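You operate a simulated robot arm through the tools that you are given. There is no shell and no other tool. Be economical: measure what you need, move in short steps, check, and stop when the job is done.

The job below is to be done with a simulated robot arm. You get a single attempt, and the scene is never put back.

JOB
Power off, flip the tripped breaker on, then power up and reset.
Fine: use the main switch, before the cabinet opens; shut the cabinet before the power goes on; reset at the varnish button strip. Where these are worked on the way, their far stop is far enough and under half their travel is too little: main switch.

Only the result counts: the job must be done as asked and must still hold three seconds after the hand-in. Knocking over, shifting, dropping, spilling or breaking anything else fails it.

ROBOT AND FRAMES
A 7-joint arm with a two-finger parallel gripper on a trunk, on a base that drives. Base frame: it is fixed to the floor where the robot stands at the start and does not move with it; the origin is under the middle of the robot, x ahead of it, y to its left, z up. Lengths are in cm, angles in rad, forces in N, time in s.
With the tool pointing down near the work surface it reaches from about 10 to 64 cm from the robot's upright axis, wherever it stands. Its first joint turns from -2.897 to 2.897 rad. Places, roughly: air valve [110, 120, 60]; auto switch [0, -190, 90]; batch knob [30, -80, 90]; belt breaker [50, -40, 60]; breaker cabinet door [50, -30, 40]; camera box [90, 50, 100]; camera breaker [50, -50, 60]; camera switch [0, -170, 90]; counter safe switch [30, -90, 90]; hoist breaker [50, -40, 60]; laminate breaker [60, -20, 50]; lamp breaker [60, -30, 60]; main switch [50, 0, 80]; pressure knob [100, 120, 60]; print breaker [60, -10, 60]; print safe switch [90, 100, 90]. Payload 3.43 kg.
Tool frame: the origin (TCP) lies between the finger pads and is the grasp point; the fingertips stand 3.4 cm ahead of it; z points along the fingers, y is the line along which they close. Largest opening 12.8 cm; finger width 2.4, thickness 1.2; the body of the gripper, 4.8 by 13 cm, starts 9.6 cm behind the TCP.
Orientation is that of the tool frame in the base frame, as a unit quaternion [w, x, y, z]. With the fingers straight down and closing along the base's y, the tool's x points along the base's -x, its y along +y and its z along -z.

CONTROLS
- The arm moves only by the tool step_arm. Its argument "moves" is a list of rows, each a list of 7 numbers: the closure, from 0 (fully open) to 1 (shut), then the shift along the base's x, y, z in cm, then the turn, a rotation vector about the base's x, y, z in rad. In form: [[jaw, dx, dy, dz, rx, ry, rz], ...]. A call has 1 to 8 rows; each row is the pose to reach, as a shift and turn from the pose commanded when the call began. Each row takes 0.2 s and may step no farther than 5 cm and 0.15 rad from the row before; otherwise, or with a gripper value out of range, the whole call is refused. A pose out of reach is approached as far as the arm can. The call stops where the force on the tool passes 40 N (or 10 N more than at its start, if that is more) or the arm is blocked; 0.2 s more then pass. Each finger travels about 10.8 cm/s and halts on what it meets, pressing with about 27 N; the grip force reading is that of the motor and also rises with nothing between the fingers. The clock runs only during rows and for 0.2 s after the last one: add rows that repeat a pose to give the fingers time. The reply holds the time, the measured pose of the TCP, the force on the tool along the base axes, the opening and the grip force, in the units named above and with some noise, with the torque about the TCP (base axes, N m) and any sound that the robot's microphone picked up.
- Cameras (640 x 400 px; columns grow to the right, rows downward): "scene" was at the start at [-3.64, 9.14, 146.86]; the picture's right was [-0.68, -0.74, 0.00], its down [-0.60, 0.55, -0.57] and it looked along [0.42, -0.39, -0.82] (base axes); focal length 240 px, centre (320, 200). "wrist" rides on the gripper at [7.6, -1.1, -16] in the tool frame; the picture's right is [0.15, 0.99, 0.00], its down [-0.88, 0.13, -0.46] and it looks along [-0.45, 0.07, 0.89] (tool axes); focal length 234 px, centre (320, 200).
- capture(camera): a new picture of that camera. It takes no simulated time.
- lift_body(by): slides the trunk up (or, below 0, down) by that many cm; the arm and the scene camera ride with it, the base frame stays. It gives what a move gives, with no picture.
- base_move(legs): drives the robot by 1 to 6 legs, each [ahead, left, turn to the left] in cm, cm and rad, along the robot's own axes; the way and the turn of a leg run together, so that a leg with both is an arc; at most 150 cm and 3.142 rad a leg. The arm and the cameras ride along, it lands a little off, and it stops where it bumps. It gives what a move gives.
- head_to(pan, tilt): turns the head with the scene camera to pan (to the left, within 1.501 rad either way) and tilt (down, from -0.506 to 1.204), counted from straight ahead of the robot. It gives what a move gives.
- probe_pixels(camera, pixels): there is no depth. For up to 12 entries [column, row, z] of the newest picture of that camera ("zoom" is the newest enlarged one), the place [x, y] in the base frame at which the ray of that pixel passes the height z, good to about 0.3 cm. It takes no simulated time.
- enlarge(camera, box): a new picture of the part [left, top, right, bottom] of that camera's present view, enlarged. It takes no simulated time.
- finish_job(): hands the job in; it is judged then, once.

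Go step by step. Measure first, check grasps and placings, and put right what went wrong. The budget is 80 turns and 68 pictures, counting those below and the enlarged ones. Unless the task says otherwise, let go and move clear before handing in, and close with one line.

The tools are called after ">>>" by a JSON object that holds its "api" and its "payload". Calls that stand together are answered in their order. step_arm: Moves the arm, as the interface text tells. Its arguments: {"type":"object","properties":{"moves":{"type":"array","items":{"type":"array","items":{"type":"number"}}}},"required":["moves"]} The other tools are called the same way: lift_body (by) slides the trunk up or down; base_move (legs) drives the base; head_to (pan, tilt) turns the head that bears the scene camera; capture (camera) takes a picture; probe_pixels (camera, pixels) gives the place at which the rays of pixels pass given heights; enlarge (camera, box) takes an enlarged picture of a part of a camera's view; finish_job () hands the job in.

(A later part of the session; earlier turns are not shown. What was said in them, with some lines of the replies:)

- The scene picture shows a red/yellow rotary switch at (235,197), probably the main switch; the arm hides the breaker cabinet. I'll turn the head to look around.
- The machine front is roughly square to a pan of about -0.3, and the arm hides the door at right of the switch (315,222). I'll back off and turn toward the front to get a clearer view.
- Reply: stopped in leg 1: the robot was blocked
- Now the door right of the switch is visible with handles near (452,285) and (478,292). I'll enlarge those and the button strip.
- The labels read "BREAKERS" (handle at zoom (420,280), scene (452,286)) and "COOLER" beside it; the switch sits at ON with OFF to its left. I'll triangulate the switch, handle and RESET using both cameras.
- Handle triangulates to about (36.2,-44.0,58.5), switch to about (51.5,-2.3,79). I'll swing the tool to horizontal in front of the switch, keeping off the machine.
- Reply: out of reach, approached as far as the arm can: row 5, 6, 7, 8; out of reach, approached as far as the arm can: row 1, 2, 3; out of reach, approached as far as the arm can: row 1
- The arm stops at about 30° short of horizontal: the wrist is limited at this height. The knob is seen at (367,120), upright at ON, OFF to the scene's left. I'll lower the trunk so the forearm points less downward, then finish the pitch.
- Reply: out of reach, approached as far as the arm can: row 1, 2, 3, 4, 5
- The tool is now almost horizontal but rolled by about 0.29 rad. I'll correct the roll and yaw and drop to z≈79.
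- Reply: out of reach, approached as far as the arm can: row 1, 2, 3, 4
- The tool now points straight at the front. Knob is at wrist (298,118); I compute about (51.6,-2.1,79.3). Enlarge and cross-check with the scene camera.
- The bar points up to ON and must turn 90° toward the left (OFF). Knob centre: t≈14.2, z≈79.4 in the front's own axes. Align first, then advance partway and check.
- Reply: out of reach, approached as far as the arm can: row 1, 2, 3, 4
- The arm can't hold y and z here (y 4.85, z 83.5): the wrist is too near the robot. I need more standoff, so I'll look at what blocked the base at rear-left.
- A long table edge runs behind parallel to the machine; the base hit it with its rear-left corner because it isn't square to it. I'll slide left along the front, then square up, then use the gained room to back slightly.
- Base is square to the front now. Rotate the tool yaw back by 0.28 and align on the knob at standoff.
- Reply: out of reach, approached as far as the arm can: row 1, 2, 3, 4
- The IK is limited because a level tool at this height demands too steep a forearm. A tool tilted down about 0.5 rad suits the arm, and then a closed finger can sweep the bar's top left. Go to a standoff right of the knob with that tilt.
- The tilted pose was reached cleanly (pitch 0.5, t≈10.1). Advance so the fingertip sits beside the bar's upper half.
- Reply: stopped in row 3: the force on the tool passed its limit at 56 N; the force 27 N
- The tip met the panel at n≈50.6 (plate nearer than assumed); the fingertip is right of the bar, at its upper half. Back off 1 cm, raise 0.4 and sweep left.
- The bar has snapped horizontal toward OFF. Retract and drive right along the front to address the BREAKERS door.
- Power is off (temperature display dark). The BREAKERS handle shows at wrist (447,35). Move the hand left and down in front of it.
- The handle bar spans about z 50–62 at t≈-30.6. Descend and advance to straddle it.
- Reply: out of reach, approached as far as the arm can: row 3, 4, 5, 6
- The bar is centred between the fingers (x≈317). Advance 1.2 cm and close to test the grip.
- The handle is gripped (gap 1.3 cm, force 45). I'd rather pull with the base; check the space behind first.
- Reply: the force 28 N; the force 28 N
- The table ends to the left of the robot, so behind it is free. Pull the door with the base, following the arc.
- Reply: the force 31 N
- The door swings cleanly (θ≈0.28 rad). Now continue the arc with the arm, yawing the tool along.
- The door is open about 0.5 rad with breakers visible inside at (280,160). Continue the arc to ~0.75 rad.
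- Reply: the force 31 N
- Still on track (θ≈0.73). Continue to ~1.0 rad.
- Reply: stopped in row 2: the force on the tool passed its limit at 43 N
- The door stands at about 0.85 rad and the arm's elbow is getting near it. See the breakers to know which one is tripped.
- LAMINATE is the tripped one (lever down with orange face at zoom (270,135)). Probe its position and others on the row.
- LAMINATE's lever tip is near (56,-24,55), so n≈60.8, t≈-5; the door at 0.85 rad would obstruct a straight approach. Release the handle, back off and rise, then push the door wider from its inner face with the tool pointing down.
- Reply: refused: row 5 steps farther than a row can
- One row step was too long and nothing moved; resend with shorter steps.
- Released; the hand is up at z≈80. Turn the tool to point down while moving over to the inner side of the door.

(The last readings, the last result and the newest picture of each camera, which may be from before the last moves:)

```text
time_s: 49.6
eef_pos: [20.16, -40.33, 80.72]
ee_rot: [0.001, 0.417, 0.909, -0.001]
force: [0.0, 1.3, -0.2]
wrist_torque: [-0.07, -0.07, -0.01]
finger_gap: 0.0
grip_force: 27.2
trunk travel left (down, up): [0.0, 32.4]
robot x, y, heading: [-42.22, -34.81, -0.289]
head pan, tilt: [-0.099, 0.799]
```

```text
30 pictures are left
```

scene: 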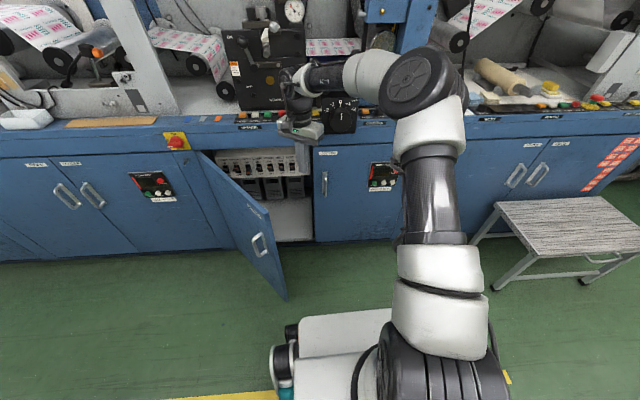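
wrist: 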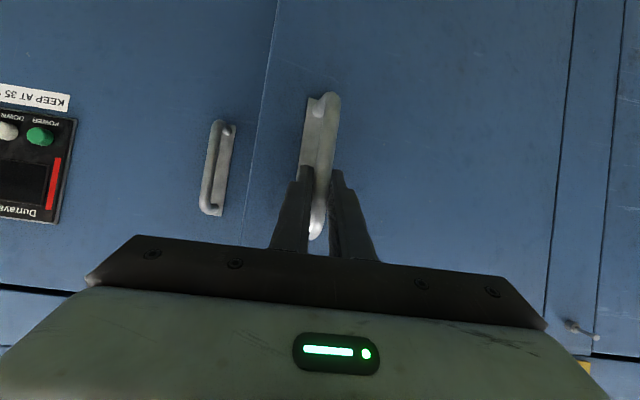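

Hand is inside and above the door, tool down. Lower to z≈65 and push the inner face near its edge toward the left.

>>> {"api": "step_arm", "payload": {"moves": [[1, -2.85, 0.95, -3.5, 0, 0, 0], [1, -5.7, 1.9, -7, 0, 0, 0], [1, -8.2, 3.8, -10.5, 0, 0, 0], [1, -9.0, 6.2, -14, 0, 0, 0], [1, -8.4, 9.65, -15.7, 0, 0, 0], [1, -7.5, 13.6, -15.7, 0, 0, 0], [1, -7.75, 16.3, -15.7, 0, 0, 0], [1, -8.7, 19.8, -15.7, 0, 0, 0]]}}

>>> {"api": "step_arm", "payload": {"moves": [[1, -1.3, 2.8, 0, 0, 0, 0], [1, -2.4, 5.6, 0, 0, 0, 0], [1, -3.2, 8.5, 0, 0, 0, 0], [1, -3.7, 11.4, 0, 0, 0, 0], [1, -4.0, 14.3, 0, 0, 0, 0], [1, -4.0, 17.0, 0, 0, 0, 0], [1, -3.8, 19.5, 0, 0, 0, 0]]}}

>>> {"api": "capture", "payload": {"camera": "scene"}}

```text
time_s: 51.4
eef_pos: [11.06, -20.75, 64.74]
ee_rot: [0.0, 0.417, 0.909, -0.002]
force: [0.3, 0.1, 0.1]
wrist_torque: [0.05, 0.01, -0.02]
finger_gap: 0.01
grip_force: 27.1
trunk travel left (down, up): [0.0, 32.4]
robot x, y, heading: [-42.47, -35.38, -0.287]
head pan, tilt: [-0.099, 0.799]
```

```text
time_s: 53.0
eef_pos: [7.51, -1.35, 64.76]
ee_rot: [0.001, 0.417, 0.909, -0.001]
force: [-0.5, -0.1, 0.3]
wrist_torque: [0.0, 0.02, -0.02]
finger_gap: 0.0
grip_force: 27.0
trunk travel left (down, up): [0.0, 32.4]
robot x, y, heading: [-42.22, -35.13, -0.288]
head pan, tilt: [-0.099, 0.799]
```

```text
29 pictures are left
```

scene: 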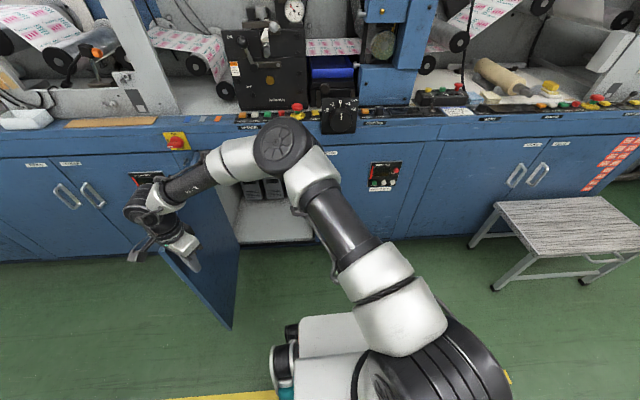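

The door is now about 1.4 rad open. Lift the hand clear, and probe the base's left front wheel to know how far it extends.

>>> {"api": "probe_pixels", "payload": {"camera": "scene", "pixels": [[268, 350, 10], [298, 318, 10], [298, 318, 25], [268, 395, 10], [232, 328, 70], [238, 245, 70], [232, 328, 5], [285, 330, 20]]}}

>>> {"api": "step_arm", "payload": {"moves": [[1, 0.5, -1.5, 4.5, 0, 0, 0], [1, 1, -3, 9, 0, 0, 0], [1, 1, -5, 13.5, 0, 0, 0], [1, 1, -8, 17, 0, 0, 0], [1, 1, -12, 19, 0, 0, 0]]}}

```text
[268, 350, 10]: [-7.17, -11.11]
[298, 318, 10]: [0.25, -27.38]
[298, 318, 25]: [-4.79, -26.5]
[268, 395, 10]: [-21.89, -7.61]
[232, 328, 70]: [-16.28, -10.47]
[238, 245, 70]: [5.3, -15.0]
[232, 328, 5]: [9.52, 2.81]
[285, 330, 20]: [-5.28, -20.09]
```

```text
time_s: 54.2
eef_pos: [8.63, -13.24, 84.17]
ee_rot: [0.001, 0.417, 0.909, -0.002]
force: [-0.3, 0.1, 0.4]
wrist_torque: [-0.03, 0.01, 0.0]
finger_gap: 0.0
grip_force: 27.0
trunk travel left (down, up): [0.0, 32.4]
robot x, y, heading: [-41.98, -35.04, -0.292]
head pan, tilt: [-0.099, 0.799]
```

The base reaches about 33 cm from its centre, so I'll drive to n≈-10, t≈-33, clear of the opened door's edge (8,5.7), then orient the tool forward.

>>> {"api": "base_move", "payload": {"legs": [[19.4, 12.0, 0]]}}

>>> {"api": "step_arm", "payload": {"moves": [[1, 0, -2, 0, 0, 0, 0.123], [1, 0, -4, 0, 0, 0, 0.247], [1, 0, -6, 0, 0, 0, 0.37], [1, 0, -8, 0, 0, 0, 0.493], [1, 0, -10, 0, 0, 0, 0.617], [1, 0, -12, 0, 0, 0, 0.74]]}}

>>> {"api": "capture", "payload": {"camera": "scene"}}

```text
time_s: 56.0
eef_pos: [30.4, -7.48, 84.18]
ee_rot: [0.002, 0.418, 0.909, -0.001]
force: [0.2, 0.7, -0.6]
wrist_torque: [0.02, 0.01, 0.05]
finger_gap: 0.0
grip_force: 26.7
trunk travel left (down, up): [0.0, 32.4]
robot x, y, heading: [-20.22, -29.29, -0.286]
head pan, tilt: [-0.099, 0.799]
```

```text
time_s: 57.4
eef_pos: [30.47, -19.66, 84.16]
ee_rot: [0.002, 0.061, 0.998, -0.001]
force: [0.0, 0.3, 0.4]
wrist_torque: [0.0, -0.02, -0.01]
finger_gap: 0.0
grip_force: 26.8
trunk travel left (down, up): [0.0, 32.4]
robot x, y, heading: [-20.71, -29.34, -0.29]
head pan, tilt: [-0.099, 0.799]
```

```text
28 pictures are left
```

scene: 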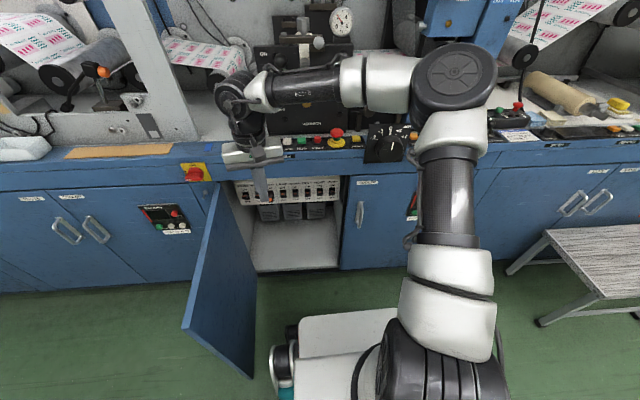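

Good access now. Pitch the tool forward (0.5 rad below level) and lower in front of the breakers for a closer look.

>>> {"api": "step_arm", "payload": {"moves": [[1, 0, 0, -1.5, -0.016, -0.133, 0], [1, 0, 0, -3, -0.032, -0.266, 0], [1, 0, 0, -4.5, -0.049, -0.398, 0], [1, 0, 0, -6, -0.065, -0.531, 0], [1, 0, 0, -8, -0.081, -0.664, 0], [1, 0, 0, -10, -0.097, -0.797, 0], [1, 0, 0, -12, -0.114, -0.929, 0], [1, 0, 0, -14, -0.13, -1.062, 0]]}}

>>> {"api": "capture", "payload": {"camera": "wrist"}}

>>> {"api": "enlarge", "payload": {"camera": "scene", "box": [220, 150, 360, 262]}}

```text
time_s: 59.2
eef_pos: [30.41, -19.54, 69.94]
ee_rot: [0.512, 0.053, 0.857, -0.031]
force: [0.2, 0.2, 0.3]
wrist_torque: [0.0, 0.02, 0.06]
finger_gap: 0.01
grip_force: 27.0
trunk travel left (down, up): [0.0, 32.4]
robot x, y, heading: [-20.64, -29.36, -0.291]
head pan, tilt: [-0.099, 0.799]
```

```text
27 pictures are left
```

wrist: 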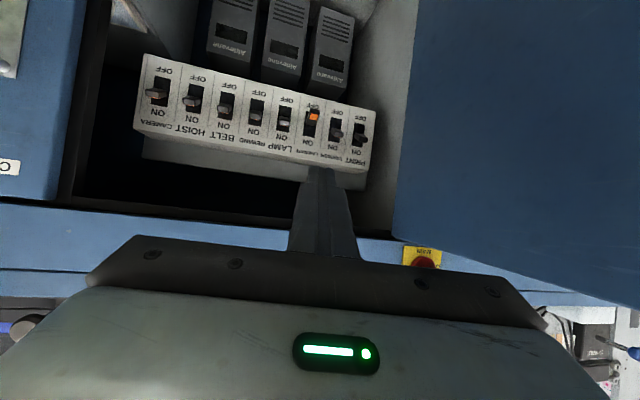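

```text
3.57 times, centred on (290, 206) of scene
```

zoom: 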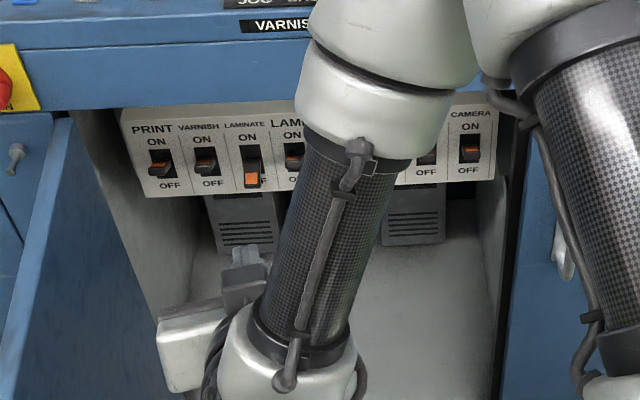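

The orange LAMINATE lever is at wrist (313,116) and scene-zoom (253,178). Triangulate from both.

>>> {"api": "probe_pixels", "payload": {"camera": "zoom", "pixels": [[253, 180, 58], [253, 180, 56], [253, 180, 54], [253, 180, 52], [293, 160, 58], [293, 160, 56]]}}

>>> {"api": "probe_pixels", "payload": {"camera": "wrist", "pixels": [[313, 116, 58], [313, 116, 56], [313, 116, 54], [313, 116, 52], [284, 124, 58], [284, 124, 56]]}}

>>> {"api": "enlarge", "payload": {"camera": "wrist", "box": [230, 70, 390, 198]}}

```text
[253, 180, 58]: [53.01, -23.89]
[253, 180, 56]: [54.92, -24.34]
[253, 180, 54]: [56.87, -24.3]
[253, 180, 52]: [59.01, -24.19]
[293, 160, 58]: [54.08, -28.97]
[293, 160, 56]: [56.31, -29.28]
```

```text
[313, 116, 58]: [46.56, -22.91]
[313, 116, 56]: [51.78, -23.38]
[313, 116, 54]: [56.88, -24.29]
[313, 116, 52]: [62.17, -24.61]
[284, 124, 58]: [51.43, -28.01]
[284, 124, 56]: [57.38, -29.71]
```

```text
3.12 times, centred on (310, 134) of wrist
```

zoom: 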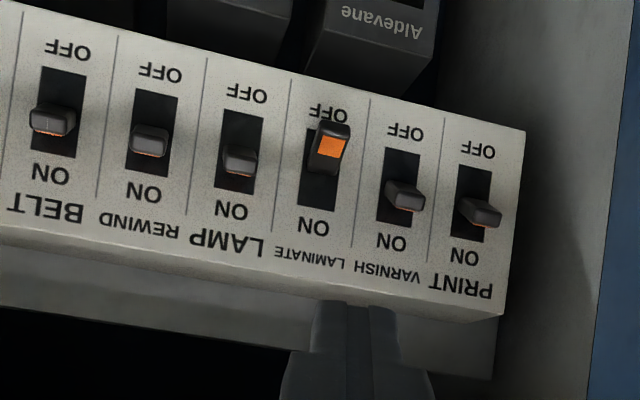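

Both cameras agree: LAMINATE lever tip at (56.9,-24.3,54.0). Approach to just below and in front of it with the closed fingers.

>>> {"api": "step_arm", "payload": {"moves": [[1, 3.1, -0.19, -3.5, 0, 0, 0], [1, 6.2, -0.38, -7, 0, 0, 0], [1, 9.3, -0.57, -10.5, 0, 0, 0], [1, 12.4, -0.76, -14, 0, 0, 0], [1, 15.25, -1.7, -17.3, 0, 0, 0], [1, 19.1, -3.0, -17.3, 0, 0, 0], [1, 19.1, -3.0, -17.3, 0, 0, 0]]}}

>>> {"api": "capture", "payload": {"camera": "wrist"}}

```text
time_s: 60.8
eef_pos: [49.55, -22.84, 52.77]
ee_rot: [0.51, 0.054, 0.858, -0.032]
force: [-0.3, -0.4, -0.6]
wrist_torque: [-0.01, -0.01, 0.0]
finger_gap: 0.0
grip_force: 26.8
trunk travel left (down, up): [0.0, 32.4]
robot x, y, heading: [-20.44, -29.14, -0.288]
head pan, tilt: [-0.099, 0.799]
```

```text
24 pictures are left
```

wrist: 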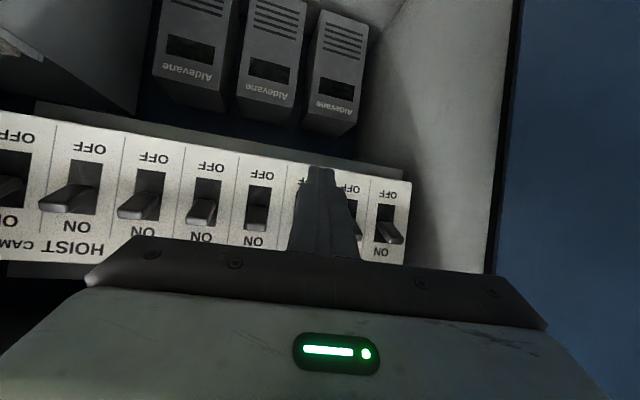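

The finger is in front of the LAMINATE column just below the lever. Advance 4 cm under the lever.

>>> {"api": "step_arm", "payload": {"moves": [[1, 2, -0.5, 0, 0, 0, 0], [1, 3.2, -0.8, 0, 0, 0, 0], [1, 4.1, -1.05, 0, 0, 0, 0], [1, 4.1, -1.05, 0, 0, 0, 0]]}}

>>> {"api": "capture", "payload": {"camera": "wrist"}}

```text
time_s: 61.8
eef_pos: [53.48, -23.71, 52.88]
ee_rot: [0.509, 0.053, 0.859, -0.031]
force: [-4.2, 0.9, -4.3]
wrist_torque: [0.04, 0.13, 0.05]
finger_gap: 0.0
grip_force: 26.9
trunk travel left (down, up): [0.0, 32.4]
robot x, y, heading: [-20.34, -29.72, -0.293]
head pan, tilt: [-0.099, 0.799]
```

```text
23 pictures are left
```

wrist: 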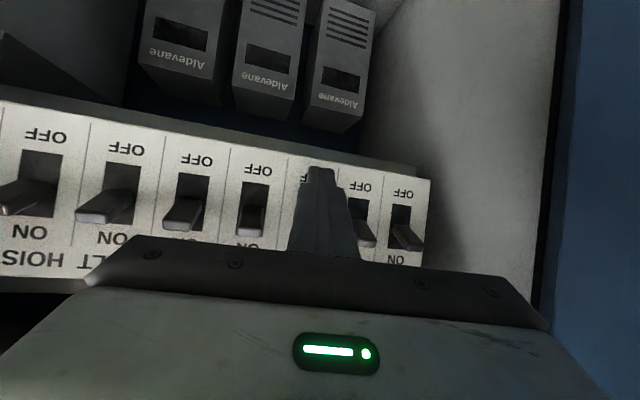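

A slight contact (about 4 N, downwards) says the finger touches the lever from below. Push up.

>>> {"api": "step_arm", "payload": {"moves": [[1, 0, 0, 0.9, 0, 0, 0], [1, 0, 0, 1.8, 0, 0, 0], [1, 0, 0, 2.7, 0, 0, 0], [1, 0, 0, 3.6, 0, 0, 0], [1, 0, 0, 4.5, 0, 0, 0], [1, 0, 0, 5.2, 0, 0, 0], [1, 0, 0, 5.2, 0, 0, 0]]}}

>>> {"api": "capture", "payload": {"camera": "wrist"}}

```text
time_s: 63.3
eef_pos: [52.64, -23.44, 56.77]
ee_rot: [0.496, 0.051, 0.866, -0.031]
force: [-5.5, 0.4, -6.8]
wrist_torque: [0.04, 0.18, 0.02]
finger_gap: 0.01
grip_force: 27.1
trunk travel left (down, up): [0.0, 32.4]
robot x, y, heading: [-20.47, -28.83, -0.291]
head pan, tilt: [-0.099, 0.799]
stopped in row 7: the force on the tool passed its limit at 40 N (the readings are from after the stop); the commanded pose is now the measured one
```

```text
22 pictures are left
```

wrist: 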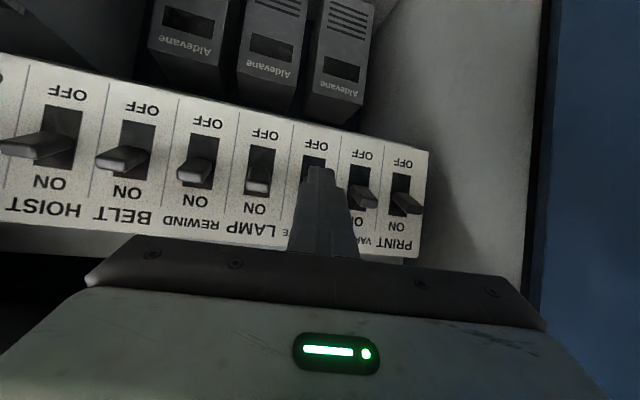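

The push ended at 40 N, likely the ON stop. Back off and check the lever.

>>> {"api": "step_arm", "payload": {"moves": [[1, -0.3, 0.1, -0.7, 0, 0, 0], [1, -3, 1, -0.7, 0, 0, 0], [1, -7, 2.2, -0.7, 0, 0, 0], [1, -11, 0.5, -0.7, 0, 0, 0], [1, -14, -3.5, 2, 0, 0, 0], [1, -16, -7, 5, 0, 0, 0]]}}

>>> {"api": "capture", "payload": {"camera": "wrist"}}

```text
refused: row 5 steps farther than a row can; nothing moved
```

```text
21 pictures are left
```

wrist: 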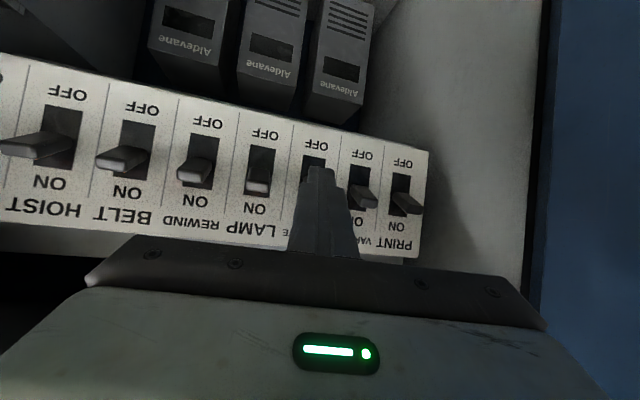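

Resend with shorter steps.

>>> {"api": "step_arm", "payload": {"moves": [[1, -0.3, 0.1, -0.7, 0, 0, 0], [1, -3, 1, -0.7, 0, 0, 0], [1, -7, 2.2, -0.7, 0, 0, 0], [1, -10.5, 0.5, 0, 0, 0, 0], [1, -13.5, -2, 2, 0, 0, 0], [1, -16, -5, 4, 0, 0, 0], [1, -18, -8, 6, 0, 0, 0]]}}

>>> {"api": "enlarge", "payload": {"camera": "wrist", "box": [220, 40, 460, 190]}}

```text
time_s: 64.9
eef_pos: [34.92, -31.35, 62.87]
ee_rot: [0.5, 0.051, 0.864, -0.03]
force: [-0.1, -0.1, 0.4]
wrist_torque: [-0.02, 0.0, -0.02]
finger_gap: 0.02
grip_force: 26.5
trunk travel left (down, up): [0.0, 32.4]
robot x, y, heading: [-20.57, -29.28, -0.295]
head pan, tilt: [-0.099, 0.799]
```

```text
2.67 times, centred on (340, 115) of wrist
```

zoom: 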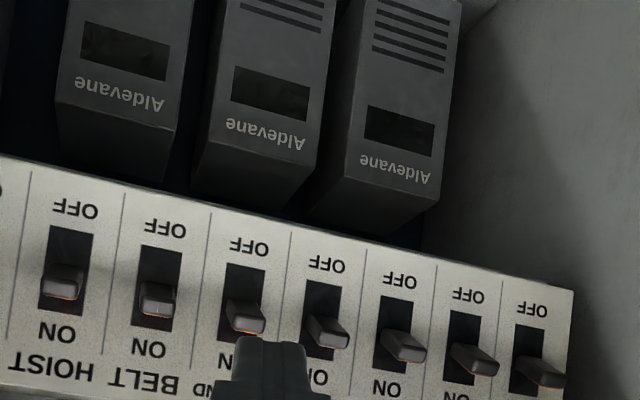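

All eight levers, including LAMINATE (third from right), now sit at ON. Next: fold the tool down and up, and back the base clear of the door's swing.

>>> {"api": "step_arm", "payload": {"moves": [[1, -2, 1.15, 2.6, 0.016, 0.13, 0], [1, -4, 2.3, 5.2, 0.032, 0.26, 0], [1, -6, 3.45, 7.8, 0.048, 0.39, 0], [1, -8, 4.6, 10.4, 0.064, 0.52, 0], [1, -10, 5.75, 13, 0.08, 0.65, 0], [1, -12, 6.9, 15.7, 0.096, 0.78, 0], [1, -14, 8.05, 18.4, 0.111, 0.911, 0], [1, -15.9, 9.2, 21, 0.127, 1.042, 0]]}}

>>> {"api": "base_move", "payload": {"legs": [[-13.8, -8.2, 0]]}}

>>> {"api": "capture", "payload": {"camera": "scene"}}

```text
time_s: 66.7
eef_pos: [18.79, -22.25, 84.21]
ee_rot: [0.0, 0.061, 0.998, -0.001]
force: [0.2, 0.3, 0.0]
wrist_torque: [-0.06, -0.01, -0.03]
finger_gap: 0.0
grip_force: 26.9
trunk travel left (down, up): [0.0, 32.4]
robot x, y, heading: [-20.36, -29.16, -0.291]
head pan, tilt: [-0.099, 0.799]
```

```text
time_s: 68.2
eef_pos: [3.15, -25.84, 84.19]
ee_rot: [0.0, 0.059, 0.998, 0.0]
force: [0.7, -0.5, 0.5]
wrist_torque: [0.01, 0.01, -0.02]
finger_gap: 0.01
grip_force: 27.0
trunk travel left (down, up): [0.0, 32.4]
robot x, y, heading: [-35.96, -32.78, -0.293]
head pan, tilt: [-0.099, 0.799]
```

```text
19 pictures are left
```

scene: 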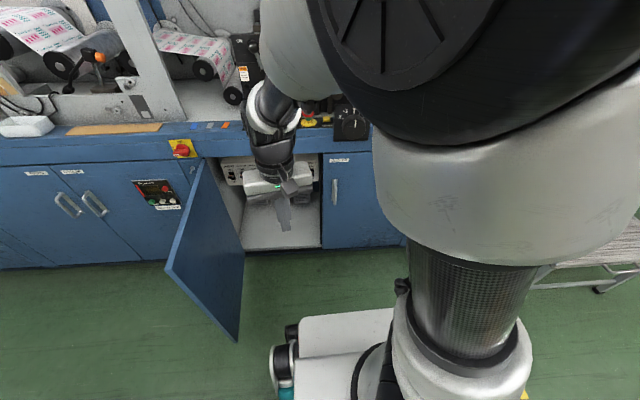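

Base is clear. Measure the door's top corner (168,270) and the top of its hinge side.

>>> {"api": "probe_pixels", "payload": {"camera": "scene", "pixels": [[168, 270, 70], [204, 160, 70], [236, 342, 4], [186, 215, 70]]}}

```text
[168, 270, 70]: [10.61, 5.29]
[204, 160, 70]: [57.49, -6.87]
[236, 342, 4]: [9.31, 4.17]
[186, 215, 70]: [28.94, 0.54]
```

The door's outer corner is at n≈8.4, t≈8.4. Carry the hand over the door's top to its outer side, leaning the tool a bit outward for reach.

>>> {"api": "step_arm", "payload": {"moves": [[1, 1.36, 4.3, 0, 0, 0, 0], [1, 2.72, 8.6, 0, 0, 0, 0], [1, 4.1, 12.9, 0, 0.03, -0.01, 0], [1, 5.45, 17.2, 0, 0.1, -0.033, 0], [1, 6.8, 21.5, 0, 0.17, -0.057, 0], [1, 8.2, 25.8, 0, 0.24, -0.08, 0], [1, 9.5, 30.1, 0, 0.285, -0.095, 0], [1, 10.9, 34.4, 0, 0.285, -0.095, 0]]}}

>>> {"api": "capture", "payload": {"camera": "scene"}}

```text
time_s: 70.0
eef_pos: [14.15, 8.94, 84.32]
ee_rot: [0.038, 0.058, 0.987, 0.145]
force: [0.0, 1.0, -0.3]
wrist_torque: [0.05, 0.0, 0.0]
finger_gap: 0.0
grip_force: 27.0
trunk travel left (down, up): [0.0, 32.4]
robot x, y, heading: [-36.25, -33.62, -0.287]
head pan, tilt: [-0.099, 0.799]
```

```text
18 pictures are left
```

scene: 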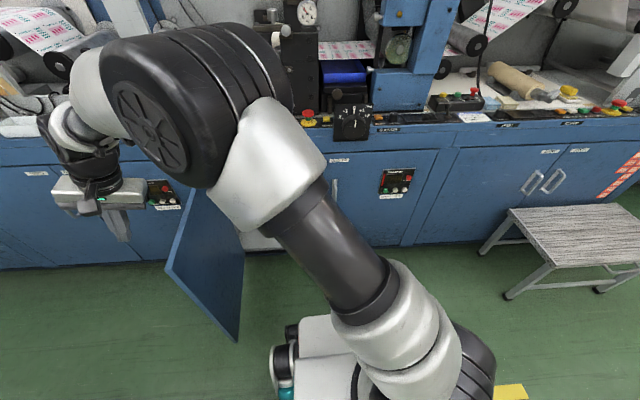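

The hand is outside the door (t≈13). Lower to z≈68 and push the door toward closing.

>>> {"api": "step_arm", "payload": {"moves": [[1, 0, 0, -4.5, 0, 0, 0], [1, 0, 0, -9, 0, 0, 0], [1, 0, 0, -13, 0, 0, 0], [1, 0, 0, -16, 0, 0, 0], [1, -0.9, -2.8, -16, 0, 0, 0], [1, -1.6, -5.7, -16, 0, 0, 0], [1, -2.2, -8.5, -16, 0, 0, 0], [1, -2.7, -11.3, -16, 0, 0, 0]]}}

>>> {"api": "capture", "payload": {"camera": "scene"}}

```text
time_s: 71.8
eef_pos: [11.13, -2.92, 68.05]
ee_rot: [0.039, 0.059, 0.987, 0.145]
force: [1.1, 0.1, -0.2]
wrist_torque: [-0.01, 0.01, 0.0]
finger_gap: 0.01
grip_force: 27.2
trunk travel left (down, up): [0.0, 32.4]
robot x, y, heading: [-36.46, -33.45, -0.286]
head pan, tilt: [-0.099, 0.799]
```

```text
17 pictures are left
```

scene: 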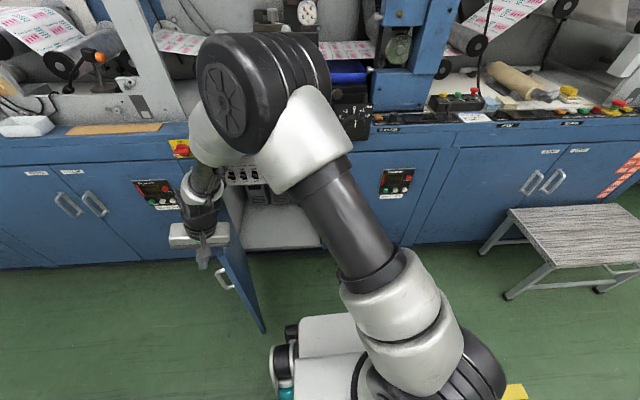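

The door follows. Continue along its arc to about 0.5 rad.

>>> {"api": "step_arm", "payload": {"moves": [[1, 0.08, -4.19, 0, 0, 0, 0], [1, 0.49, -8.33, 0, 0, 0, 0], [1, 1.32, -12.5, 0, 0, 0, 0], [1, 2.52, -16.5, 0, 0, 0, 0], [1, 4.17, -20.4, 0, 0, 0, 0], [1, 6.13, -24.0, 0, 0, 0, 0], [1, 8.53, -27.6, 0, 0, 0, 0], [1, 11.25, -30.8, 0, 0, 0, 0]]}}

>>> {"api": "capture", "payload": {"camera": "scene"}}

```text
time_s: 73.5
eef_pos: [22.57, -33.72, 68.2]
ee_rot: [0.038, 0.059, 0.987, 0.143]
force: [0.3, 1.1, 1.1]
wrist_torque: [-0.04, 0.02, 0.02]
finger_gap: 0.0
grip_force: 27.4
trunk travel left (down, up): [0.0, 32.4]
robot x, y, heading: [-36.0, -32.86, -0.292]
head pan, tilt: [-0.099, 0.799]
```

```text
16 pictures are left
```

scene: 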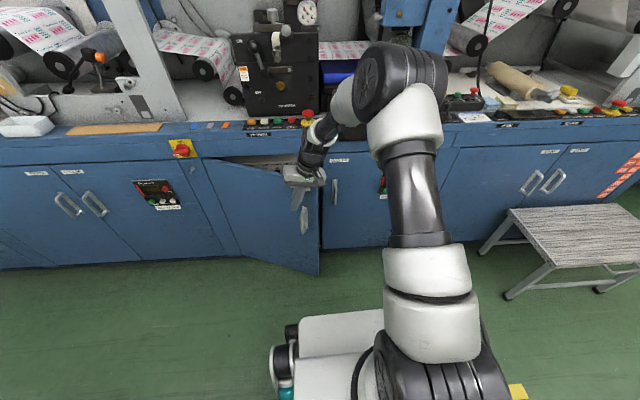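

Door at ~0.4 rad. Push on to n≈42, then back off, straighten and pitch the tool for a fingertip push.

>>> {"api": "step_arm", "payload": {"moves": [[1, 2.8, -2.2, 0, 0, 0, 0], [1, 5.5, -4.4, 0, 0, 0, 0], [1, 8.25, -6.55, 0, 0, 0, 0], [1, 4.5, -5.2, 0, -0.1, 0.03, 0], [1, 0.5, -4, 0, -0.2, 0.066, 0], [1, -4, -2.5, 0, -0.285, 0.095, 0]]}}

>>> {"api": "step_arm", "payload": {"moves": [[1, 0, 0, 0, -0.017, -0.138, 0], [1, 0, 0, 0, -0.034, -0.275, 0], [1, 0, 0, 0, -0.051, -0.413, 0], [1, 0, 0, 0, -0.067, -0.55, 0], [1, 0, 0, -1, -0.084, -0.688, 0], [1, 0, 0, -2, -0.1, -0.825, 0], [1, 0, 0, -3, -0.118, -0.963, 0]]}}

>>> {"api": "capture", "payload": {"camera": "wrist"}}

```text
time_s: 75.0
eef_pos: [18.64, -36.37, 68.18]
ee_rot: [0.0, 0.06, 0.998, -0.001]
force: [-0.1, 0.4, 0.2]
wrist_torque: [0.04, -0.03, 0.0]
finger_gap: 0.0
grip_force: 27.5
trunk travel left (down, up): [0.0, 32.4]
robot x, y, heading: [-36.09, -32.89, -0.289]
head pan, tilt: [-0.099, 0.799]
```

```text
time_s: 76.5
eef_pos: [18.48, -36.18, 65.32]
ee_rot: [0.466, 0.052, 0.883, -0.03]
force: [0.0, -0.3, 0.2]
wrist_torque: [-0.03, -0.01, -0.02]
finger_gap: 0.0
grip_force: 27.0
trunk travel left (down, up): [0.0, 32.4]
robot x, y, heading: [-36.05, -33.31, -0.292]
head pan, tilt: [-0.099, 0.799]
```

```text
15 pictures are left
```

wrist: 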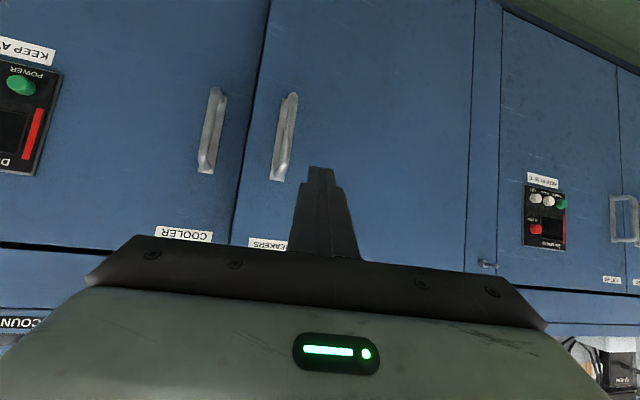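

The door is nearly flush. Push it shut with the fingertips until firm contact.

>>> {"api": "step_arm", "payload": {"moves": [[1, 4.5, -1, 0, 0, 0, 0], [1, 9, -2, 0, 0, 0, 0], [1, 13, -3.2, 0, 0, 0, 0], [1, 15.5, -4, 0, 0, 0, 0], [1, 17, -4.5, 0, 0, 0, 0], [1, 18.3, -5, 0, 0, 0, 0], [1, 19.5, -5.3, 0, 0, 0, 0], [1, 20.5, -5.6, 0, 0, 0, 0]]}}

>>> {"api": "enlarge", "payload": {"camera": "scene", "box": [180, 100, 380, 300]}}

```text
time_s: 78.1
eef_pos: [36.43, -41.11, 65.06]
ee_rot: [0.462, 0.052, 0.885, -0.029]
force: [-26.9, 3.9, 19.7]
wrist_torque: [-0.22, -0.41, -0.24]
finger_gap: 0.0
grip_force: 27.0
trunk travel left (down, up): [0.0, 32.4]
robot x, y, heading: [-36.42, -33.14, -0.291]
head pan, tilt: [-0.099, 0.799]
stopped in row 7: the force on the tool passed its limit at 65 N (the readings are from after the stop); the commanded pose is now the measured one
```

```text
2.00 times, centred on (280, 200) of scene
```

zoom: 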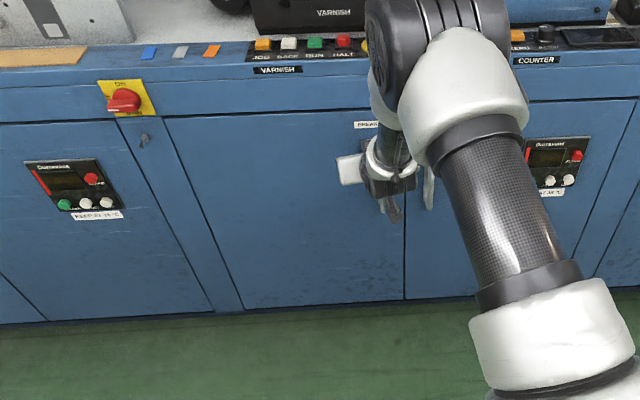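

The door is firmly shut. Retract and raise the hand, then drive left to the switch.

>>> {"api": "step_arm", "payload": {"moves": [[1, -3.5, 1.2, 0.5, 0, 0, 0], [1, -7, 2.4, 2.5, 0, 0, 0], [1, -10.5, 3.6, 5, -0.01, -0.03, -0.05], [1, -14.2, 4.7, 8, -0.02, -0.06, -0.1], [1, -14.2, 4.7, 12, -0.03, -0.095, -0.2]]}}

>>> {"api": "base_move", "payload": {"legs": [[8, 0, 0], [0, 52, 0], [0, 0, -0.03]]}}

>>> {"api": "capture", "payload": {"camera": "wrist"}}

>>> {"api": "capture", "payload": {"camera": "scene"}}

```text
time_s: 79.3
eef_pos: [22.33, -36.29, 76.91]
ee_rot: [0.496, 0.135, 0.854, -0.086]
force: [0.3, -0.7, -0.4]
wrist_torque: [-0.02, 0.0, 0.01]
finger_gap: 0.0
grip_force: 26.9
trunk travel left (down, up): [0.0, 32.4]
robot x, y, heading: [-35.57, -33.28, -0.294]
head pan, tilt: [-0.099, 0.799]
```

```text
time_s: 85.7
eef_pos: [44.48, 7.92, 76.94]
ee_rot: [0.495, 0.149, 0.851, -0.093]
force: [0.5, -0.9, 0.1]
wrist_torque: [0.02, 0.01, -0.01]
finger_gap: 0.0
grip_force: 27.0
trunk travel left (down, up): [0.0, 32.4]
robot x, y, heading: [-13.68, 13.13, -0.321]
head pan, tilt: [-0.099, 0.799]
```

```text
13 pictures are left
```

wrist: 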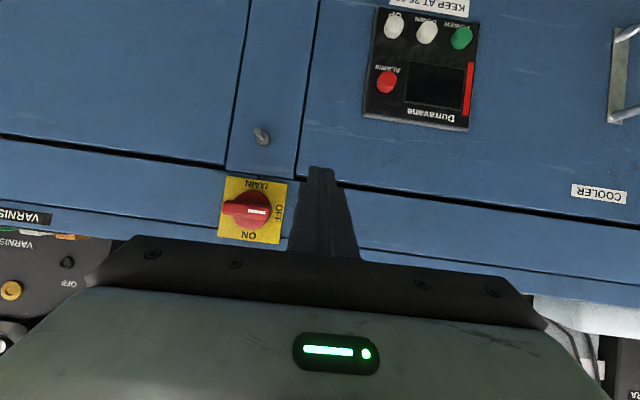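

```text
12 pictures are left
```

scene: 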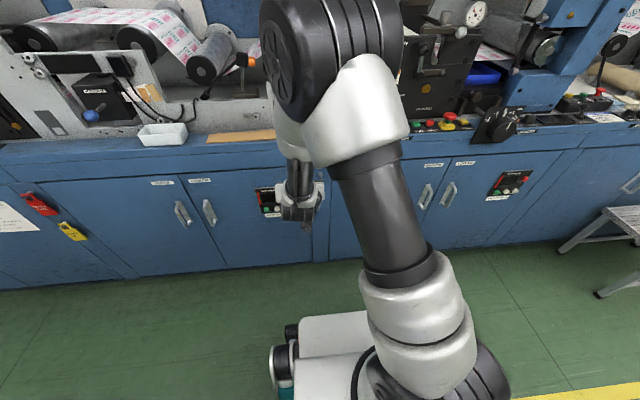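

The switch is at wrist (250,208), OFF; the door looks flush. Place the fingertip under the bar's left end.

>>> {"api": "step_arm", "payload": {"moves": [[1, -1.5, -4.6, -0.9, 0, 0, 0], [1, 1.5, -5.6, -0.9, 0, 0, 0], [1, 3.5, -6.3, -0.9, 0, 0, 0], [1, 4.65, -6.7, -0.9, 0, 0, 0], [1, 4.65, -6.7, -0.9, 0, 0, 0]]}}

>>> {"api": "enlarge", "payload": {"camera": "wrist", "box": [220, 60, 420, 260]}}

```text
time_s: 86.9
eef_pos: [49.32, 1.27, 75.87]
ee_rot: [0.497, 0.148, 0.85, -0.092]
force: [0.0, -0.1, -0.2]
wrist_torque: [0.0, 0.0, 0.01]
finger_gap: 0.02
grip_force: 27.0
trunk travel left (down, up): [0.0, 32.4]
robot x, y, heading: [-13.83, 12.99, -0.325]
head pan, tilt: [-0.099, 0.799]
```

```text
2.00 times, centred on (320, 160) of wrist
```

zoom: 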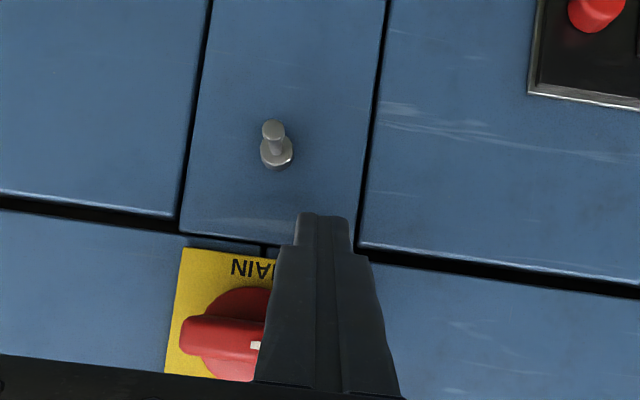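

Finger is below the OFF-side end of the bar without contact. Sweep up.

>>> {"api": "step_arm", "payload": {"moves": [[1, 0, 0, 1, 0, 0, 0], [1, 0, 0, 2, 0, 0, 0], [1, 0, 0, 3, 0, 0, 0], [1, 0, 0, 4, 0, 0, 0], [1, 0, 0, 5, 0, 0, 0], [1, 0, 0, 6, 0, 0, 0], [1, 0, 0, 7, 0, 0, 0], [1, 0, 0, 7.8, 0, 0, 0]]}}

>>> {"api": "enlarge", "payload": {"camera": "wrist", "box": [220, 60, 420, 220]}}

```text
time_s: 88.7
eef_pos: [48.99, 0.99, 83.91]
ee_rot: [0.496, 0.149, 0.851, -0.093]
force: [-1.1, -1.1, 0.2]
wrist_torque: [0.03, 0.01, -0.02]
finger_gap: 0.0
grip_force: 26.9
trunk travel left (down, up): [0.0, 32.4]
robot x, y, heading: [-13.76, 13.36, -0.321]
head pan, tilt: [-0.099, 0.799]
```

```text
2.50 times, centred on (320, 140) of wrist
```

zoom: 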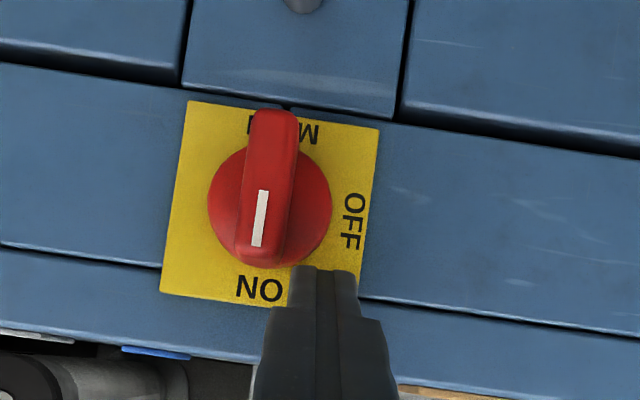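

The bar is upright at ON. Now retract, raise, and drive right to the VARNISH strip's RESET, which I estimate near (40,-52.5,87).

>>> {"api": "step_arm", "payload": {"moves": [[1, -3.5, 1.3, 0, 0, 0, 0], [1, -7, 2.6, 2, 0.02, 0.06, 0], [1, -10, 3.5, 5, 0.05, 0.18, 0], [1, -11, 3.8, 9, 0.09, 0.3, 0.01], [1, -12, 4.1, 13, 0.13, 0.4, 0.02]]}}

>>> {"api": "base_move", "payload": {"legs": [[0, -43, 0]]}}

>>> {"api": "capture", "payload": {"camera": "wrist"}}

>>> {"api": "capture", "payload": {"camera": "scene"}}

```text
time_s: 89.9
eef_pos: [37.23, 3.56, 97.36]
ee_rot: [0.316, 0.115, 0.935, -0.111]
force: [-1.9, 5.0, -2.4]
wrist_torque: [-0.38, -0.27, -0.25]
finger_gap: 0.02
grip_force: 26.9
trunk travel left (down, up): [0.0, 32.4]
robot x, y, heading: [-13.8, 13.05, -0.321]
head pan, tilt: [-0.099, 0.799]
```

```text
time_s: 94.6
eef_pos: [22.93, -36.25, 96.64]
ee_rot: [0.304, 0.155, 0.938, -0.063]
force: [-0.4, -0.1, -0.4]
wrist_torque: [0.02, -0.05, 0.02]
finger_gap: 0.0
grip_force: 25.9
trunk travel left (down, up): [0.0, 32.4]
robot x, y, heading: [-27.85, -27.97, -0.332]
head pan, tilt: [-0.099, 0.799]
```

```text
9 pictures are left
```

wrist: 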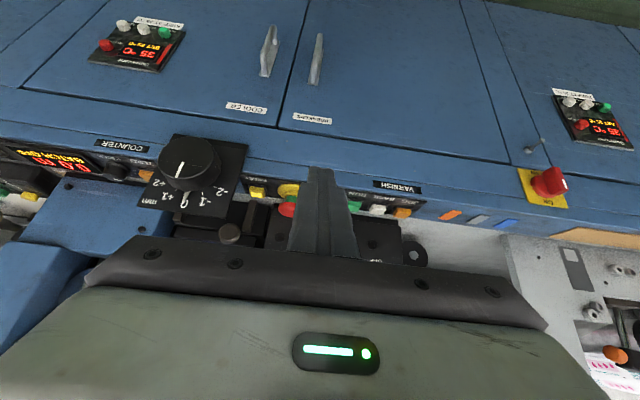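

```text
8 pictures are left
```

scene: 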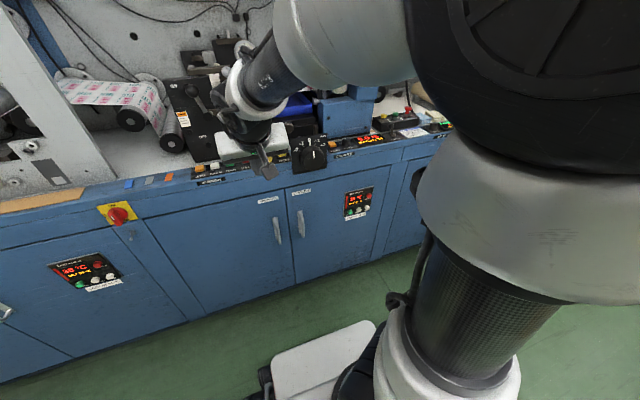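

Displays are lit again and the door is shut. The yellow RESET is at wrist (258,191), left of the E-stop in that view. Probe it.

>>> {"api": "probe_pixels", "payload": {"camera": "wrist", "pixels": [[258, 191, 90], [258, 191, 88], [258, 191, 86], [258, 191, 84], [258, 191, 82], [355, 207, 86], [404, 212, 86], [288, 192, 86], [531, 180, 79]]}}

>>> {"api": "enlarge", "payload": {"camera": "wrist", "box": [200, 150, 330, 250]}}

```text
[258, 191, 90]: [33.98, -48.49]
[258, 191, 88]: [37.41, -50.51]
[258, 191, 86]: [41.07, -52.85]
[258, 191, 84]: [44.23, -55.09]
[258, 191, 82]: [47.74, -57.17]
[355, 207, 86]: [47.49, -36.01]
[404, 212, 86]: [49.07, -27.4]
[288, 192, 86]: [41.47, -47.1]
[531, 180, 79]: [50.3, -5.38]
```

```text
4.00 times, centred on (265, 200) of wrist
```

zoom: 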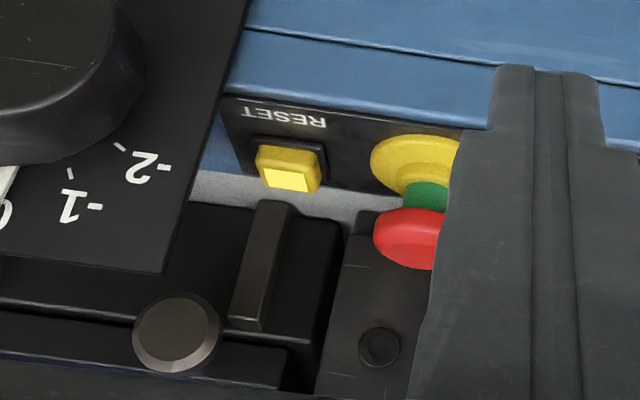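

RESET triangulates to about (41.3,-53.0,85.9). Check the dial beside it for gripper clearance, from both pictures.

>>> {"api": "probe_pixels", "payload": {"camera": "wrist", "pixels": [[190, 160, 96], [190, 160, 93], [190, 160, 90], [190, 160, 87], [287, 208, 92], [287, 208, 89]]}}

>>> {"api": "enlarge", "payload": {"camera": "scene", "box": [180, 110, 360, 230]}}

>>> {"api": "probe_pixels", "payload": {"camera": "scene", "pixels": [[314, 152, 96], [314, 152, 93], [314, 152, 90], [314, 152, 87]]}}

```text
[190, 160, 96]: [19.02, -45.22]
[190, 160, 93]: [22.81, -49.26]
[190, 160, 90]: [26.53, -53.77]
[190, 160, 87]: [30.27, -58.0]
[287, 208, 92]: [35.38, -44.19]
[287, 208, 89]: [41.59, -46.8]
```

```text
3.33 times, centred on (270, 170) of scene
```

zoom: 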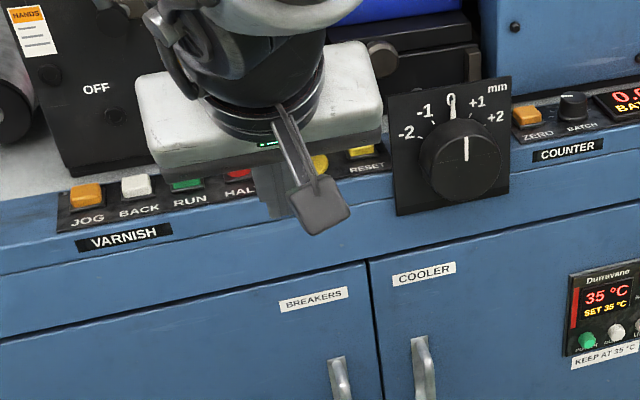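

```text
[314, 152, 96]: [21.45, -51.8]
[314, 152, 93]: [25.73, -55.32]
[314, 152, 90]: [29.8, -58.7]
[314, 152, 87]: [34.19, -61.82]
```

The dial's knob tops out around z≈91 right of RESET, leaving clearance under the gripper body. Cross-check RESET from this scene zoom at (362,152).

>>> {"api": "probe_pixels", "payload": {"camera": "zoom", "pixels": [[362, 152, 88], [362, 152, 86], [362, 152, 84], [136, 185, 86], [86, 194, 86], [394, 100, 90]]}}

```text
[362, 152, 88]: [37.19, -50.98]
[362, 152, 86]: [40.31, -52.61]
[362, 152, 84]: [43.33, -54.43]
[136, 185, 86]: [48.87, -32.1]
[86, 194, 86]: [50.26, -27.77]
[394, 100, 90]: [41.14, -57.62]
```

RESET top ≈ (40.9,-52.8,85.9). Move to hover over it with the closed fingertips.

>>> {"api": "step_arm", "payload": {"moves": [[1, -1.42, -4.27, 0, 0, 0, 0], [1, -0.95, -9.1, 0, 0, 0, 0], [1, 2.55, -11.34, -0.5, 0, 0, 0], [1, 6.82, -12.76, -1, 0, 0, 0], [1, 11.1, -14.18, -2, 0, 0, 0], [1, 14.42, -15.29, -3.5, 0, 0, 0], [1, 16.88, -16.11, -4.9, 0, 0, 0], [1, 16.88, -16.11, -4.9, 0, 0, 0]]}}

>>> {"api": "enlarge", "payload": {"camera": "wrist", "box": [220, 80, 420, 240]}}

```text
time_s: 95.9
eef_pos: [30.23, -59.57, 94.36]
ee_rot: [0.284, 0.224, 0.926, -0.106]
force: [-25.4, 8.2, 17.0]
wrist_torque: [0.11, 0.04, 0.12]
finger_gap: 0.0
grip_force: 27.4
trunk travel left (down, up): [0.0, 32.4]
robot x, y, heading: [-27.85, -27.97, -0.331]
head pan, tilt: [-0.099, 0.799]
stopped in row 6: the force on the tool passed its limit at 126 N (the readings are from after the stop); the commanded pose is now the measured one
```

```text
2.50 times, centred on (320, 160) of wrist
```

zoom: 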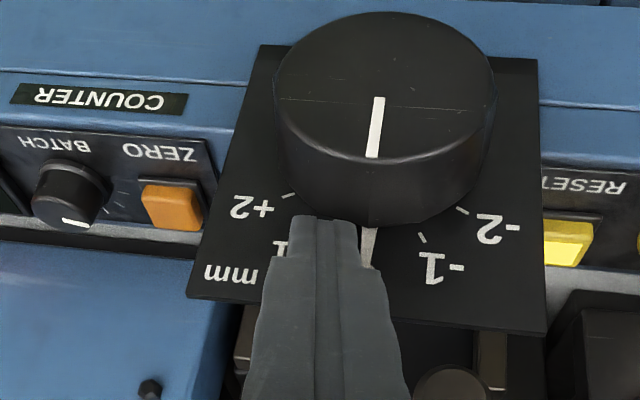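

The hand drifted about 7 cm too far right and pressed on the dial's panel; its pointer still reads 0. Retreat along the tool axis and straighten the heading in free space.

>>> {"api": "step_arm", "payload": {"moves": [[1, -1.5, 1.0, 2.6, 0, 0, 0], [1, -3.5, 2.2, 6, 0, 0, 0], [1, -6, 3.5, 9, 0, 0, 0], [1, -8.5, 5, 10, 0, 0, 0], [1, -8.5, 5, 10, 0, 0, 0]]}}

>>> {"api": "step_arm", "payload": {"moves": [[1, 0, 1, 0, 0, 0, 0.1], [1, 0, 2, 0, 0, 0, 0.2], [1, 0, 3, 0, 0, 0, 0.25], [1, 0, 3, 0, 0, 0, 0.25], [1, 0, 3, 0, 0, 0, 0.25]]}}

```text
time_s: 97.1
eef_pos: [22.33, -54.33, 104.35]
ee_rot: [0.282, 0.225, 0.927, -0.105]
force: [0.3, -0.3, -0.4]
wrist_torque: [-0.02, -0.01, -0.04]
finger_gap: 0.0
grip_force: 27.0
trunk travel left (down, up): [0.0, 32.4]
robot x, y, heading: [-27.59, -27.94, -0.333]
head pan, tilt: [-0.099, 0.799]
```

```text
time_s: 98.3
eef_pos: [22.19, -51.36, 104.16]
ee_rot: [0.294, 0.107, 0.947, -0.068]
force: [0.2, -0.7, -0.3]
wrist_torque: [-0.01, -0.01, 0.0]
finger_gap: 0.02
grip_force: 26.4
trunk travel left (down, up): [0.0, 32.4]
robot x, y, heading: [-27.45, -28.18, -0.333]
head pan, tilt: [-0.099, 0.799]
```

Tracking is exact again. Go to a pre-hover short of RESET and check before the final approach.

>>> {"api": "step_arm", "payload": {"moves": [[1, 1.2, 2.8, 0, 0, 0, 0], [1, 4.3, 3, -2, 0, 0, 0], [1, 7.3, 2.3, -4, 0, 0, 0], [1, 10, 1.5, -6, 0, 0, 0], [1, 12.6, 0.66, -8, 0, 0, 0], [1, 12.6, 0.66, -8, 0, 0, 0]]}}

>>> {"api": "capture", "payload": {"camera": "wrist"}}

```text
time_s: 99.7
eef_pos: [34.52, -50.79, 96.04]
ee_rot: [0.293, 0.106, 0.948, -0.068]
force: [-0.3, -0.4, 0.4]
wrist_torque: [0.01, -0.04, -0.01]
finger_gap: 0.01
grip_force: 27.0
trunk travel left (down, up): [0.0, 32.4]
robot x, y, heading: [-27.65, -28.21, -0.334]
head pan, tilt: [-0.099, 0.799]
```

```text
4 pictures are left
```

wrist: 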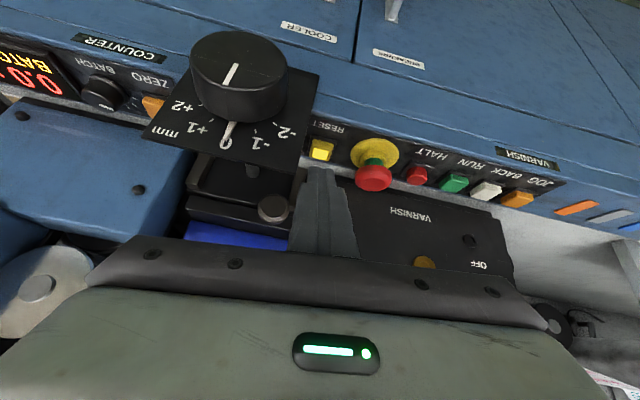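

The dial still points at 0. RESET is now at wrist (321,150), directly ahead of the fingertips; probe again from here.

>>> {"api": "probe_pixels", "payload": {"camera": "wrist", "pixels": [[321, 150, 87], [321, 150, 86], [321, 150, 85], [321, 150, 84], [374, 178, 91], [374, 178, 89], [516, 198, 86]]}}

```text
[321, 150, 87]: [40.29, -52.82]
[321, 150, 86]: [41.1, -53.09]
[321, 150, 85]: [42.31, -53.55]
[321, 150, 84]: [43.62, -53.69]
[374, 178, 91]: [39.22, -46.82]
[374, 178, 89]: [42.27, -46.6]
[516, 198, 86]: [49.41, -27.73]
```

Consistent at (41.1,-53.1,86). Move to hover directly above, then press down in small steps until the force rises.

>>> {"api": "step_arm", "payload": {"moves": [[1, 2.8, -1, -1.5, 0, 0, 0], [1, 5.5, -1.9, -3.5, 0, 0, 0], [1, 5.5, -1.9, -4.5, 0, 0, 0], [1, 5.5, -1.9, -4.5, 0, 0, 0]]}}

>>> {"api": "enlarge", "payload": {"camera": "wrist", "box": [250, 100, 400, 220]}}

```text
time_s: 100.7
eef_pos: [40.37, -52.73, 91.58]
ee_rot: [0.293, 0.108, 0.947, -0.069]
force: [0.7, 0.0, 0.1]
wrist_torque: [0.0, -0.02, 0.01]
finger_gap: 0.01
grip_force: 27.2
trunk travel left (down, up): [0.0, 32.4]
robot x, y, heading: [-27.5, -27.82, -0.336]
head pan, tilt: [-0.099, 0.799]
```

```text
3.33 times, centred on (325, 160) of wrist
```

zoom: 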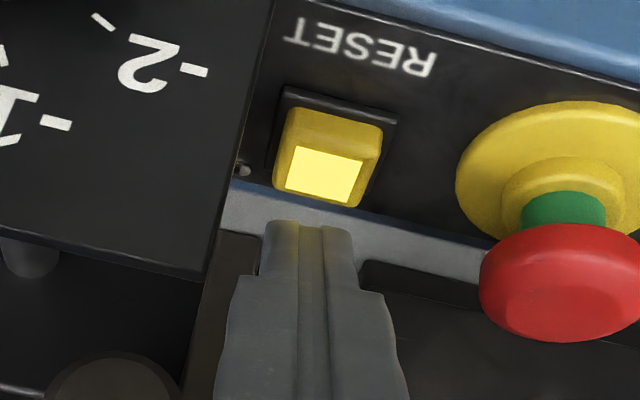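

The fingertip hovers over the button; correcting parallax, shift about 0.5 cm deeper and 0.3 cm left, then press down.

>>> {"api": "step_arm", "payload": {"moves": [[1, 0.55, 0.12, -0.5, 0, 0, 0], [1, 0.55, 0.12, -1.1, 0, 0, 0], [1, 0.55, 0.12, -1.6, 0, 0, 0], [1, 0.55, 0.12, -2.0, 0, 0, 0], [1, 0.55, 0.12, -2.4, 0, 0, 0], [1, 0.55, 0.12, -2.8, 0, 0, 0], [1, 0.55, 0.12, -3.2, 0, 0, 0]]}}

>>> {"api": "enlarge", "payload": {"camera": "wrist", "box": [250, 100, 400, 220]}}

```text
time_s: 102.3
eef_pos: [40.77, -52.89, 88.99]
ee_rot: [0.298, 0.107, 0.946, -0.07]
force: [-4.8, -1.7, 28.1]
wrist_torque: [-0.08, -0.1, 0.09]
finger_gap: 0.0
grip_force: 27.4
trunk travel left (down, up): [0.0, 32.4]
robot x, y, heading: [-27.65, -28.34, -0.335]
head pan, tilt: [-0.099, 0.799]
heard: click
```

```text
3.33 times, centred on (325, 160) of wrist
```

zoom: 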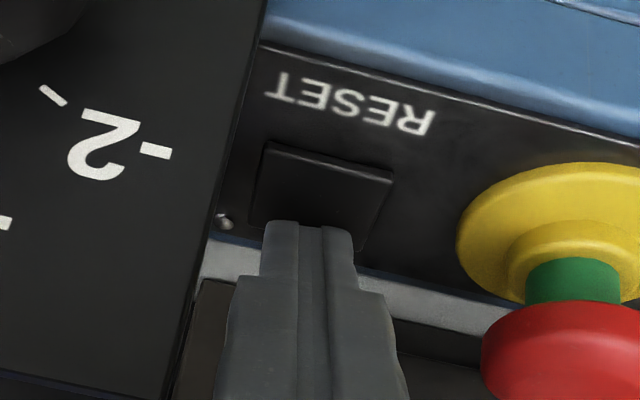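

A click was heard with the button pressed in. Lift off and back away, then check the whole scene.

>>> {"api": "step_arm", "payload": {"moves": [[1, 0, 0, 2, 0, 0, 0], [1, 0, 0, 5, 0, 0, 0], [1, -3, 1.2, 8, 0, 0, 0], [1, -7, 2.5, 10, 0, 0, 0], [1, -11, 4, 12, 0, 0, 0], [1, -15, 5.5, 13, 0, 0, 0]]}}

>>> {"api": "capture", "payload": {"camera": "wrist"}}

```text
time_s: 103.7
eef_pos: [25.75, -46.96, 101.4]
ee_rot: [0.294, 0.107, 0.947, -0.068]
force: [0.2, -1.5, -0.9]
wrist_torque: [0.02, 0.04, 0.02]
finger_gap: 0.0
grip_force: 27.3
trunk travel left (down, up): [0.0, 32.4]
robot x, y, heading: [-27.6, -27.69, -0.331]
head pan, tilt: [-0.099, 0.799]
```

```text
1 pictures are left
```

wrist: 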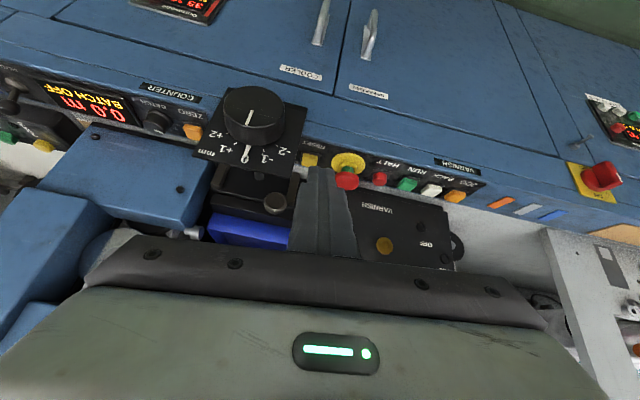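

The RESET lamp is now dark, the switch is at ON, displays are lit, the door is flush and the dial reads 0; the hand is clear. Handing in.

>>> {"api": "finish_job", "payload": {}}

```text
The job is handed in.
```

I turned the main switch off, flipped the tripped LAMINATE breaker on and shut the cabinet. I then turned the power back on and pressed RESET on the varnish strip: it clicked and its lamp went out. On the way to RESET the gripper bumped the dial panel beside it (126 N), but the dial still reads 0.
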